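You operate a simulated robot arm through the tools that you are given. There is no shell and no other tool. Be economical: measure what you need, move in short steps, check, and stop when the job is done.

The job below is to be done with a simulated robot arm. You get a single attempt, and the scene is never put back.

JOB
Take the wax brush and leave it on top of the black short stopper.
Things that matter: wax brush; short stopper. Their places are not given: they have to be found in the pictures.

It is judged by the outcome, as a careful person would: the job done as asked, and still so three seconds after it is handed in. It fails if anything else is knocked over, pushed out of place, dropped, spilled or broken. Lids that push on must go on centred and level and be pressed home; caps that screw on are set level and turned clockwise until they are tight.

ROBOT AND FRAMES
A 7-joint arm with a two-finger parallel gripper, fixed in place. Base frame: the origin is at the foot of the arm, x ahead of it, y to its left, z up; the work surface is at about z = 0. Units: m, degrees, N and s.
With the tool pointing down near the work surface it reaches from about 0.22 to 0.58 m from the base axis. Its first joint turns from -66.0 to 66.0 degrees. Payload 2.5 kg.
The TCP is the grasp point between the finger pads, 0.023 m short of the fingertips. In the tool frame z runs along the fingers and y along their closing line. Largest opening 0.094 m; finger width 0.038, thickness 0.01; the body of the gripper, 0.054 by 0.096 m, starts 0.039 m behind the TCP.
Orientation is that of the tool frame in the base frame, as a unit quaternion [x, y, z, w]. With the fingers straight down and closing along the base's y, the tool's x points along the base's -x, its y along +y and its z along -z.

CONTROLS
- The arm moves only by the tool step_arm. Its argument "increments" is a list of rows, each an object of numbers (a shift or turn left out is 0, a gripper value left out holds the last): "tx", "ty", "tz": the shift along the tool's x, y, z in m; "ax", "ay", "az": the turn, a rotation vector about the tool's x, y, z in degrees; "jaw": the gripper command, from -1 (fully open) to 1 (shut), values between in proportion. In form: [{"tx": .., "ty": .., "tz": .., "ax": .., "ay": .., "az": .., "jaw": ..}, ...]. A call has 1 to 8 rows; each row shifts and turns the commanded pose from where the row before left it, along the tool's axes as they then stand. Each row takes 0.2 s and may step no farther than 0.05 m and 8.6 degrees from the row before; otherwise, or with a gripper value out of range, the whole call is refused. Where a pose cannot be reached the arm comes as near as it can. A force on the tool above 40 N (or 10 N above the force at the start of the call, whichever is more), or a blocked arm, ends the call early, and 0.2 s more pass. Each finger travels about 0.108 m/s and halts on what it meets, pressing with about 35 N; the grip force reading is that of the motor and also rises with nothing between the fingers. The clock runs only during rows and for 0.2 s after the last one: add rows that do not move to give the fingers time. It gives the time, the measured TCP pose, the force on the tool (base axes), the opening and the grip force at its end, in the units of the frame above (readings bear some noise).
- Cameras (640 x 400 px; columns grow to the right, rows downward): "scene" is fixed at [0.0957, -0.3925, 0.5624]; the picture's right is [0.95, -0.30, 0.00], its down [-0.12, -0.37, -0.92] and it looks along [0.28, 0.88, -0.39] (base axes); focal length 375 px, centre (320, 200). "wrist" rides on the gripper at [-0.039, 0, -0.044] in the tool frame; the picture's right is [0.00, -1.00, 0.00], its down [0.97, 0.00, -0.24] and it looks along [0.24, 0.00, 0.97] (tool axes); focal length 218 px, centre (320, 200).
- grab_frame(camera): a new picture of that camera. The clock stands still meanwhile.
- probe_pixels(camera, pixels): there is no depth. For up to 12 entries [column, row, z] of the newest picture of that camera ("zoom" is the newest enlarged one), the place [x, y] in the base frame at which the ray of that pixel passes the height z, good to about 0.002 m. The clock stands still meanwhile.
- close_up(camera, box): a new picture of the part [left, top, right, bottom] of that camera's present view, enlarged. The clock stands still meanwhile.
- hand_in(): hands the job in; it is judged then, once.

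Go step by step. Measure first, check grasps and placings, and put right what went wrong. The budget is 60 turns and 26 pictures, counting those below and the enlarged ones. Unless the task says otherwise, let go and move clear before handing in, and close with one line.

The tools are called after "Call:" as name(argument=value, ...) on one line, values as JSON. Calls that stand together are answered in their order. step_arm: Moves the arm, as the interface text tells. Its arguments: {"type":"object","properties":{"increments":{"type":"array"}},"required":["increments"]} The other tools are called the same way: grab_frame (camera) takes a picture; probe_pixels (camera, pixels) gives the place at which the rays of pixels pass given heights; close_up (camera, box) takes an enlarged picture of a part of a camera's view; hand_in () hands the job in.

At the start:

```text
t: 0.0
eef_pos: [0.3106, 0.2516, 0.3718]
orientation: [0.0, 1.0, 0.0, 0.0]
force: [-0.1, 0.8, -0.1]
opening: 0.0939
finger_force: 0.1
```

scene: 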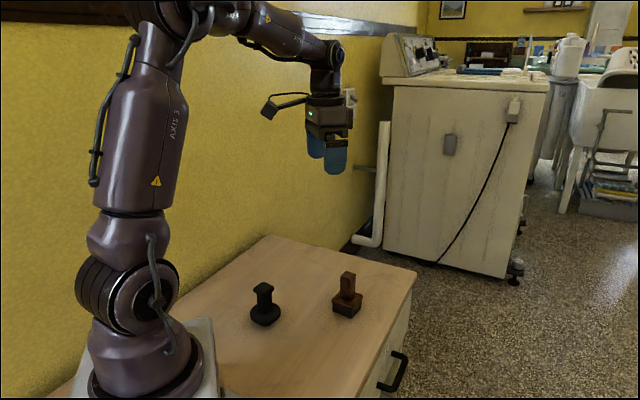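
wrist: 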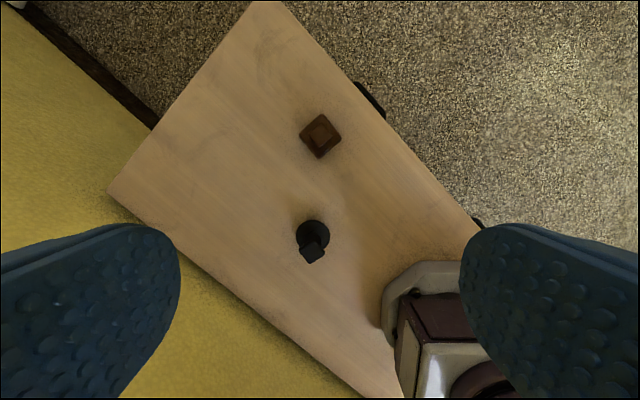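

The scene shows a black object near (265,305) and a brown one near (347,295). I'll enlarge both views to tell them apart.

Call:
close_up(camera="scene", box=[220, 250, 400, 362])

Call:
close_up(camera="wrist", box=[240, 90, 400, 290])

```text
3.56 times, centred on (310, 306) of scene
```

zoom: 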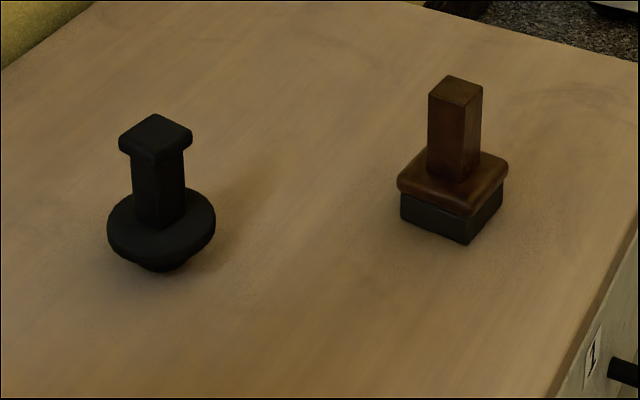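

```text
2.00 times, centred on (320, 190) of wrist
```

zoom: 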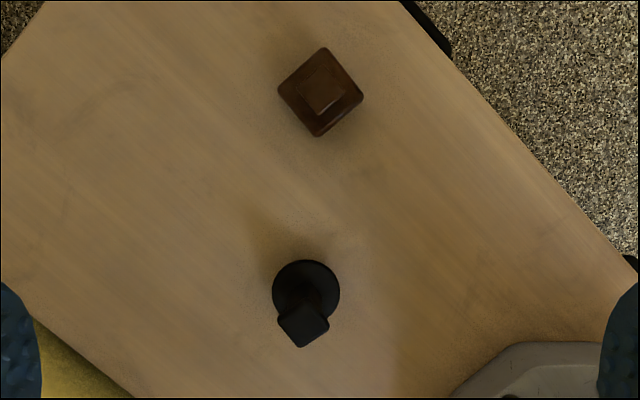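

The brown object, with a square handle and dark bristle pad, is the wax brush. The black one, with a round disc and square knob, is the stopper. I'll triangulate their tops from both cameras.

Call:
probe_pixels(camera="scene", pixels=[[263.7, 285.8, 0.05], [263.7, 285.8, 0.06], [263.7, 285.8, 0.07], [348.2, 275.1, 0.05], [348.2, 275.1, 0.06], [348.2, 275.1, 0.07], [350.7, 318.6, 0.0], [332.5, 311.5, 0.0], [361.5, 302, 0.02]])

Call:
probe_pixels(camera="wrist", pixels=[[312.5, 251, 0.05], [312.5, 251, 0.06], [312.5, 251, 0.07], [321, 135, 0.05], [321, 135, 0.06], [321, 135, 0.07], [320, 158.5, 0.02], [299, 133.5, 0.02], [321.5, 113.5, 0.02], [342, 138, 0.02], [313, 235, 0.01]])

```text
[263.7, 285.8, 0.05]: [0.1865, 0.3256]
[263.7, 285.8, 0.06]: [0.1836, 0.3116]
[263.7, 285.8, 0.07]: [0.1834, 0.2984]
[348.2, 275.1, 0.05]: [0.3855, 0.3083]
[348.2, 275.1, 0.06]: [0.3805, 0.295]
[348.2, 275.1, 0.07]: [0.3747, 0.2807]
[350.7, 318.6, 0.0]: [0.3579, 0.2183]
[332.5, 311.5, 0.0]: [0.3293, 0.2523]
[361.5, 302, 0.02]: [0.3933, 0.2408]
```

```text
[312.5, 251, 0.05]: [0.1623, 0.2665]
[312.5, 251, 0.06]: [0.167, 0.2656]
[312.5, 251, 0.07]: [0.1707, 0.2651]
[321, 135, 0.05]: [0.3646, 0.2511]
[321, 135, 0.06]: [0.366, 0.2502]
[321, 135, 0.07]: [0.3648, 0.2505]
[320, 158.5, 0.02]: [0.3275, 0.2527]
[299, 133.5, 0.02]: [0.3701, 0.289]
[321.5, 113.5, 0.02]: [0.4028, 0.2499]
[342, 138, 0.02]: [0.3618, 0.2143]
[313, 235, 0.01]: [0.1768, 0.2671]
```

Both tops are about 0.09 m high: the brush at about (0.365, 0.250) with a yaw near 40°, and the stopper knob at about (0.181, 0.265). I'll turn the tool 40°, move over the brush, come partway down and look again.

Call:
step_arm(increments=[{"az": -8, "jaw": -1}, {"az": -8}, {"az": -8}, {"az": -8}, {"az": -8}, {"tx": -0.0205, "ty": -0.0179}, {"tx": -0.0205, "ty": -0.0179}, {}])

Call:
step_arm(increments=[{"tz": 0.04}, {"tz": 0.04}, {"tz": 0.04}, {"tz": 0.03}, {}, {}])

Call:
grab_frame(camera="wrist")

```text
t: 1.8
eef_pos: [0.3632, 0.2517, 0.3699]
orientation: [-0.342, 0.94, 0.0, 0.0]
force: [-0.8, 0.0, -1.0]
opening: 0.094
finger_force: 0.0
```

```text
t: 3.2
eef_pos: [0.3645, 0.2518, 0.2208]
orientation: [-0.342, 0.94, -0.001, 0.0]
force: [-0.1, -0.6, -0.3]
opening: 0.0936
finger_force: 0.1
```

```text
21 pictures are left
```

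wrist: 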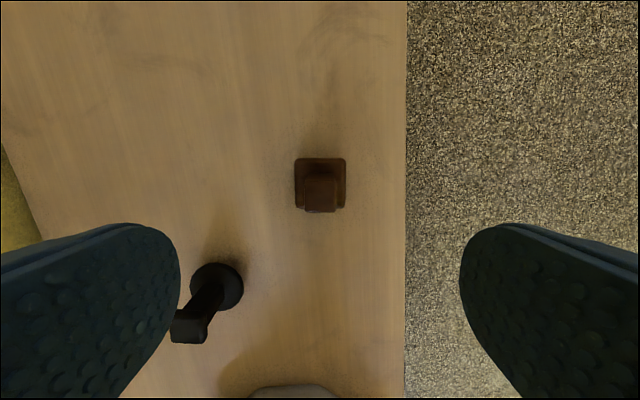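

The brush is square to the picture at (320,185), so the yaw is right. I'll enlarge it to measure the handle.

Call:
close_up(camera="wrist", box=[272, 140, 368, 230])

```text
4.44 times, centred on (320, 185) of wrist
```

zoom: 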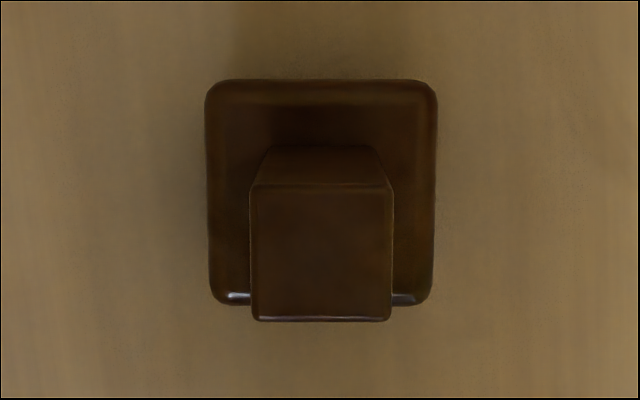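

Call:
probe_pixels(camera="zoom", pixels=[[321, 253, 0.092], [250, 253, 0.092], [393, 253, 0.092], [321, 185, 0.092], [321, 320, 0.092], [321, 193, 0.035], [206, 193, 0.035], [437, 193, 0.035]])

```text
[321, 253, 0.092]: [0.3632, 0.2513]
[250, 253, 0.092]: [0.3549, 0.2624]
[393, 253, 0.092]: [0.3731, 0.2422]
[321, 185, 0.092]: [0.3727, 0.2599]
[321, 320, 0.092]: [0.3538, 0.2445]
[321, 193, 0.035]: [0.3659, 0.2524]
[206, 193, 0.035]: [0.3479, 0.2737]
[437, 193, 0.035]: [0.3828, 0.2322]
```

The TCP is centred over the 25 mm handle at (0.364, 0.252). I'll go down to z≈0.065 and close.

Call:
step_arm(increments=[{"tz": 0.04}, {"tz": 0.04}, {"tz": 0.04}, {"tz": 0.02}, {"tz": 0.016}, {}])

Call:
step_arm(increments=[{"jaw": 1}, {}, {}, {}, {}])

Call:
grab_frame(camera="scene")

```text
t: 4.6
eef_pos: [0.3646, 0.2501, 0.0645]
orientation: [-0.343, 0.939, 0.001, 0.0]
force: [-0.2, 0.1, 0.0]
opening: 0.0938
finger_force: 0.1
```

```text
t: 5.8
eef_pos: [0.3639, 0.2503, 0.0645]
orientation: [-0.342, 0.94, 0.001, 0.0]
force: [-0.5, -0.2, 0.2]
opening: 0.0255
finger_force: 34.4
```

```text
19 pictures are left
```

scene: 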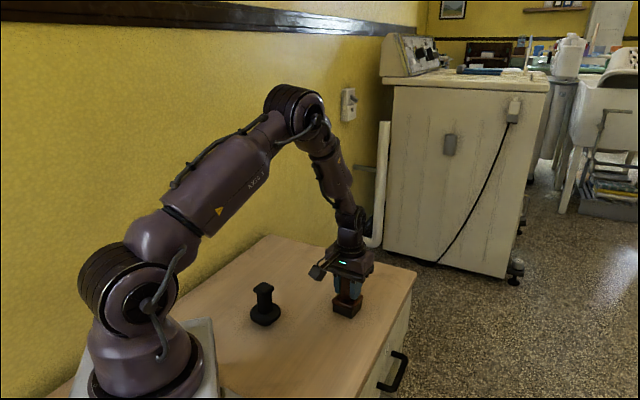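

The gripper holds the handle at an opening of 0.0255 m and 34 N. I'll lift 0.18 m and look with the wrist and scene cameras.

Call:
step_arm(increments=[{"tz": -0.02}, {"tz": -0.04}, {"tz": -0.04}, {"tz": -0.04}, {"tz": -0.04}, {}, {}])

Call:
grab_frame(camera="wrist")

Call:
close_up(camera="scene", box=[225, 265, 305, 335])

```text
t: 7.4
eef_pos: [0.366, 0.2488, 0.2449]
orientation: [-0.342, 0.94, 0.0, 0.0]
force: [-0.1, 0.0, -0.8]
opening: 0.0257
finger_force: 35.0
```

```text
18 pictures are left
```

wrist: 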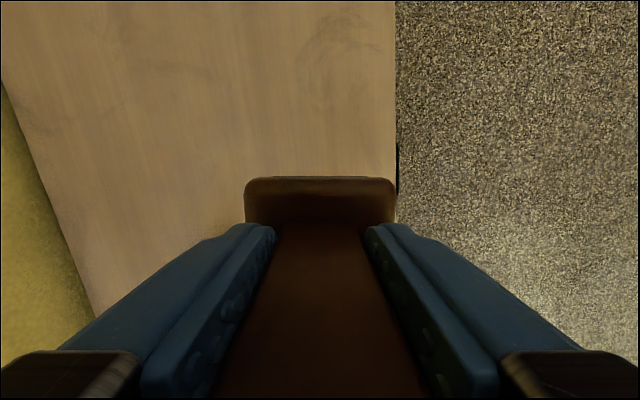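

```text
5.71 times, centred on (265, 300) of scene
```

zoom: 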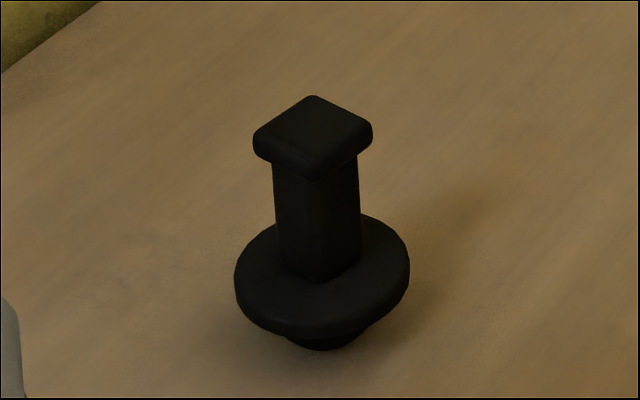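

The brush is held upright. To fix the knob position, I'll move to a side viewpoint where the held brush doesn't hide the stopper.

Call:
step_arm(increments=[{"tx": 0.0302, "ty": 0.0085}, {"tx": 0.0302, "ty": 0.0085}, {"tx": 0.0302, "ty": 0.0085}, {"tx": 0.0302, "ty": 0.0085}, {"tx": 0.0302, "ty": 0.0085}, {"tx": 0.0302, "ty": 0.0085}, {}, {}])

Call:
grab_frame(camera="wrist")

```text
t: 9.2
eef_pos: [0.1912, 0.1745, 0.2432]
orientation: [-0.343, 0.939, 0.0, 0.0]
force: [-0.4, -0.1, -1.2]
opening: 0.0256
finger_force: 34.8
```

```text
16 pictures are left
```

wrist: 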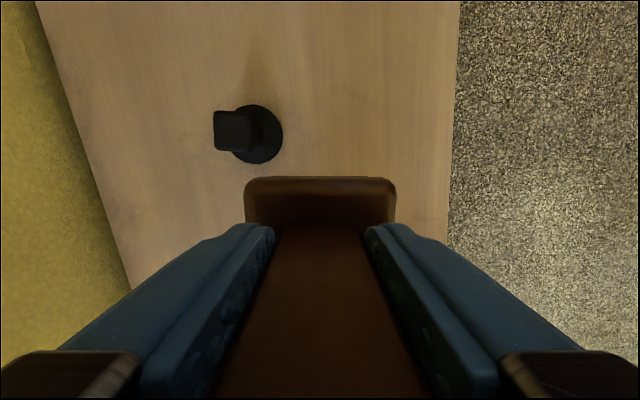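

The stopper is visible at (240,132), and its knob lines up with the tool. I'll enlarge it to measure.

Call:
close_up(camera="wrist", box=[200, 90, 296, 174])

Call:
close_up(camera="scene", box=[215, 170, 335, 340])

```text
4.76 times, centred on (248, 132) of wrist
```

zoom: 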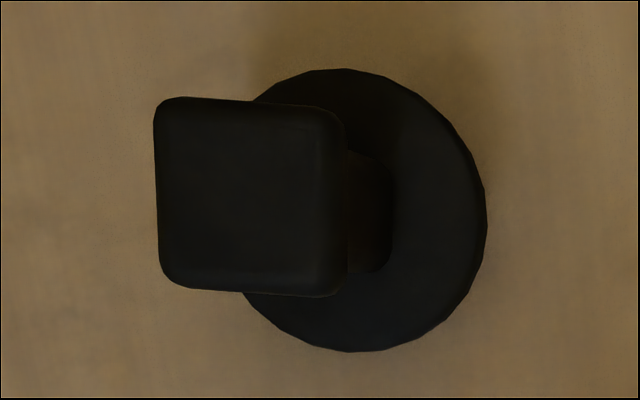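

```text
2.35 times, centred on (275, 255) of scene
```

zoom: 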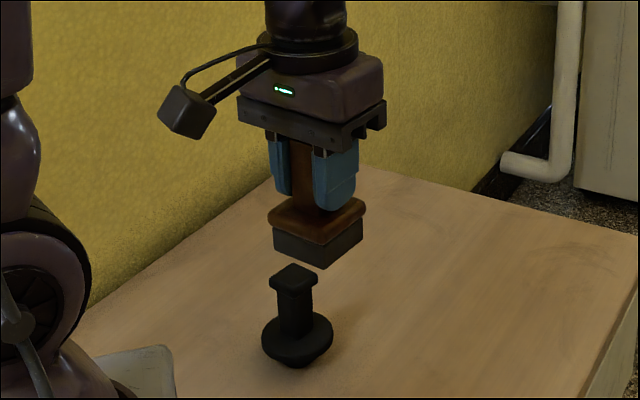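

Call:
probe_pixels(camera="wrist", pixels=[[232.2, 130.3, 0.08], [232.2, 130.3, 0.085], [232.2, 130.3, 0.09], [232.2, 130.3, 0.095], [257.5, 134, 0.02], [257.5, 134, 0.025]])

Call:
probe_pixels(camera="scene", pixels=[[263.7, 287.6, 0.08], [263.7, 287.6, 0.085], [263.7, 287.6, 0.09], [263.7, 287.6, 0.095]])

```text
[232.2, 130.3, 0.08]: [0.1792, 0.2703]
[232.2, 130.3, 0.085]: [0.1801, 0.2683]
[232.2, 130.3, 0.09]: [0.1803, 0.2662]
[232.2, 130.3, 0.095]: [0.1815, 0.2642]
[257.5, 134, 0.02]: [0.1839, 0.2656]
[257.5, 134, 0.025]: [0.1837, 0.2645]
```

```text
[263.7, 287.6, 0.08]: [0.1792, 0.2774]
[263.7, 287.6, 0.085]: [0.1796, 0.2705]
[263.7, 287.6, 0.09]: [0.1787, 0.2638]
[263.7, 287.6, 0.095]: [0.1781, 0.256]
```

Triangulation puts the knob top at about (0.181, 0.266, 0.088), so the TCP should end near (0.180, 0.265, 0.153). I'll move over it, staying high, then come down to about 0.175.

Call:
step_arm(increments=[{"tx": -0.0166, "ty": 0.0256}, {"tx": -0.0166, "ty": 0.0256}, {"tx": -0.0166, "ty": 0.0256}, {}, {"tz": 0.025}, {"tz": 0.025}, {"tz": 0.02}, {}])

Call:
close_up(camera="scene", box=[205, 220, 325, 340])

Call:
step_arm(increments=[{}])

```text
t: 11.0
eef_pos: [0.1795, 0.2652, 0.1764]
orientation: [-0.342, 0.94, 0.0, -0.001]
force: [0.2, 0.0, -1.2]
opening: 0.0256
finger_force: 35.5
```

```text
3.33 times, centred on (265, 280) of scene
```

zoom: 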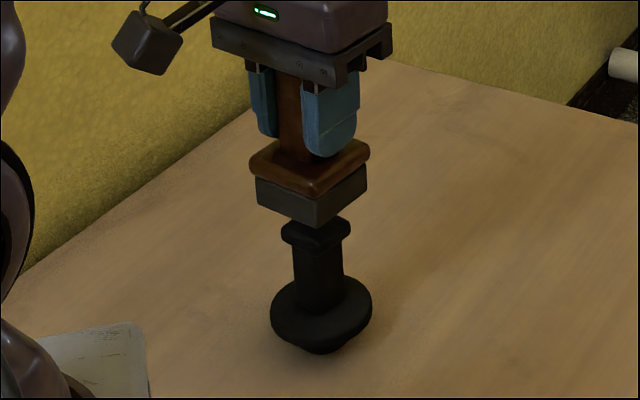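

```text
t: 11.4
eef_pos: [0.18, 0.2641, 0.1762]
orientation: [-0.342, 0.94, 0.0, 0.0]
force: [1.2, 0.7, -0.7]
opening: 0.0254
finger_force: 35.0
```

The alignment looks right: brush pad centre near column 312, knob near 316, which is consistent with the perspective. I'll lower in small steps and watch the force.

Call:
step_arm(increments=[{"tz": 0.008}, {"tz": 0.007}, {"tz": 0.003}, {}])

Call:
close_up(camera="scene", box=[225, 250, 305, 335])

```text
t: 12.4
eef_pos: [0.1805, 0.2643, 0.1584]
orientation: [-0.343, 0.94, -0.001, 0.001]
force: [0.0, 0.4, -0.3]
opening: 0.0256
finger_force: 34.9
```

```text
4.71 times, centred on (265, 292) of scene
```

zoom: 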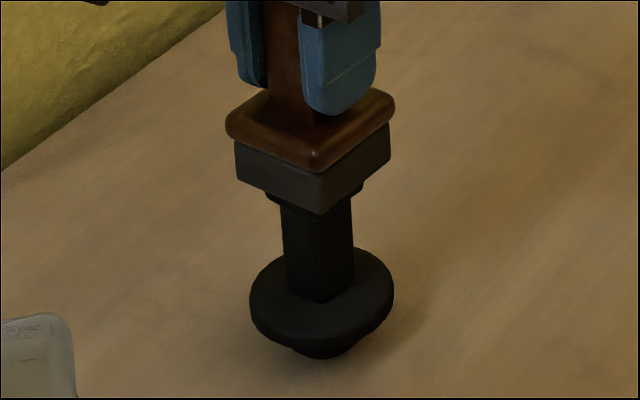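

No contact yet at z=0.158 and the alignment is good. I'll lower in 1 mm steps.

Call:
step_arm(increments=[{"tz": 0.0015}, {"tz": 0.0015}, {}])

Call:
step_arm(increments=[{"tz": 0.001}, {"tz": 0.001}, {}])

```text
t: 13.2
eef_pos: [0.1818, 0.266, 0.1551]
orientation: [-0.342, 0.94, 0.001, 0.002]
force: [-1.6, -2.0, 28.6]
opening: 0.0255
finger_force: 34.5
```

```text
t: 14.0
eef_pos: [0.1816, 0.265, 0.1527]
orientation: [-0.342, 0.94, 0.002, 0.001]
force: [0.3, 2.3, 27.5]
opening: 0.0259
finger_force: 35.2
```

Contact at about z=0.155, with 28 N pressing down, so the brush is seated. I'll ease off a little before releasing.

Call:
step_arm(increments=[{"tz": -0.0005}, {}])

```text
t: 14.6
eef_pos: [0.1822, 0.265, 0.1529]
orientation: [-0.342, 0.94, 0.0, 0.0]
force: [3.1, 2.5, 16.8]
opening: 0.0257
finger_force: 35.7
```

Call:
step_arm(increments=[{"tz": -0.0006}, {}])

Call:
close_up(camera="scene", box=[225, 250, 305, 335])

```text
t: 15.2
eef_pos: [0.1812, 0.2636, 0.1535]
orientation: [-0.342, 0.94, -0.001, -0.002]
force: [1.0, 1.9, 6.1]
opening: 0.0255
finger_force: 35.0
```

```text
4.71 times, centred on (265, 292) of scene
```

zoom: 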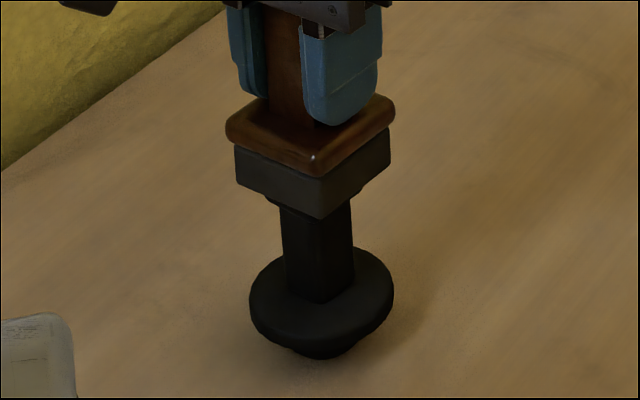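

Only about 6 N is left and the stack stands upright. I'll open the jaw slowly.

Call:
step_arm(increments=[{"jaw": 0.5}, {"jaw": 0.45}, {"jaw": 0.42}, {"jaw": 0.38}, {"jaw": 0.3}, {"jaw": 0.1}, {"jaw": -0.3}, {}])

Call:
close_up(camera="scene", box=[205, 220, 325, 340])

```text
t: 17.0
eef_pos: [0.1814, 0.2637, 0.1553]
orientation: [-0.342, 0.94, 0.0, 0.0]
force: [0.1, 1.2, 0.8]
opening: 0.0609
finger_force: 0.1
```

```text
3.33 times, centred on (265, 280) of scene
```

zoom: 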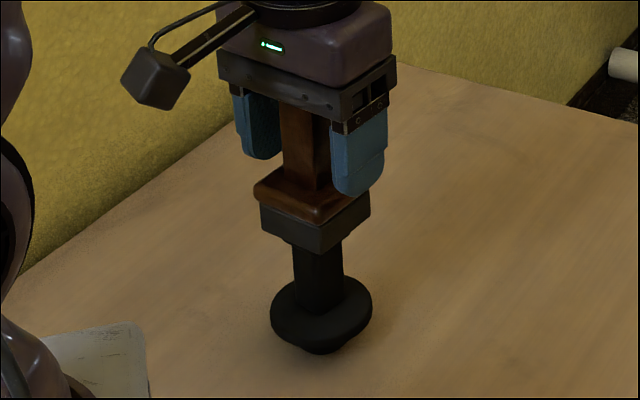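

The brush stands on its own on the stopper and the fingers are clear of it. I'll lift straight up.

Call:
step_arm(increments=[{"tz": -0.01, "jaw": -0.5}, {"tz": -0.02}, {"tz": -0.03}, {"tz": -0.04}, {"tz": -0.04}, {}, {}, {}])

Call:
close_up(camera="scene", box=[205, 220, 325, 340])

Call:
grab_frame(camera="wrist")

```text
t: 18.8
eef_pos: [0.1835, 0.2658, 0.2953]
orientation: [-0.342, 0.94, 0.0, 0.0]
force: [0.1, -0.7, 0.5]
opening: 0.0703
finger_force: 0.0
```

```text
3.33 times, centred on (265, 280) of scene
```

zoom: 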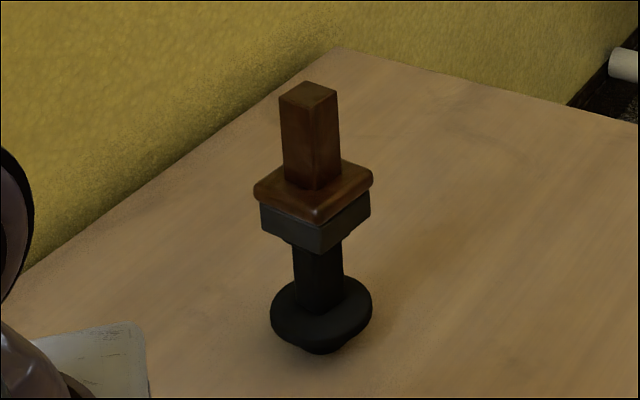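

```text
8 pictures are left
```

wrist: 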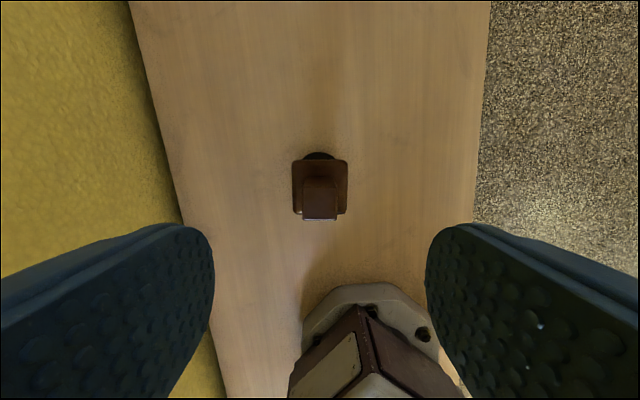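

The brush stands level and centred on the stopper, and the gripper is clear above it. I'm handing in.

Call:
hand_in()

```text
The job is handed in.
```

The wax brush is standing upright, centred on top of the black short stopper; the gripper has let go and moved clear, and the job is handed in.
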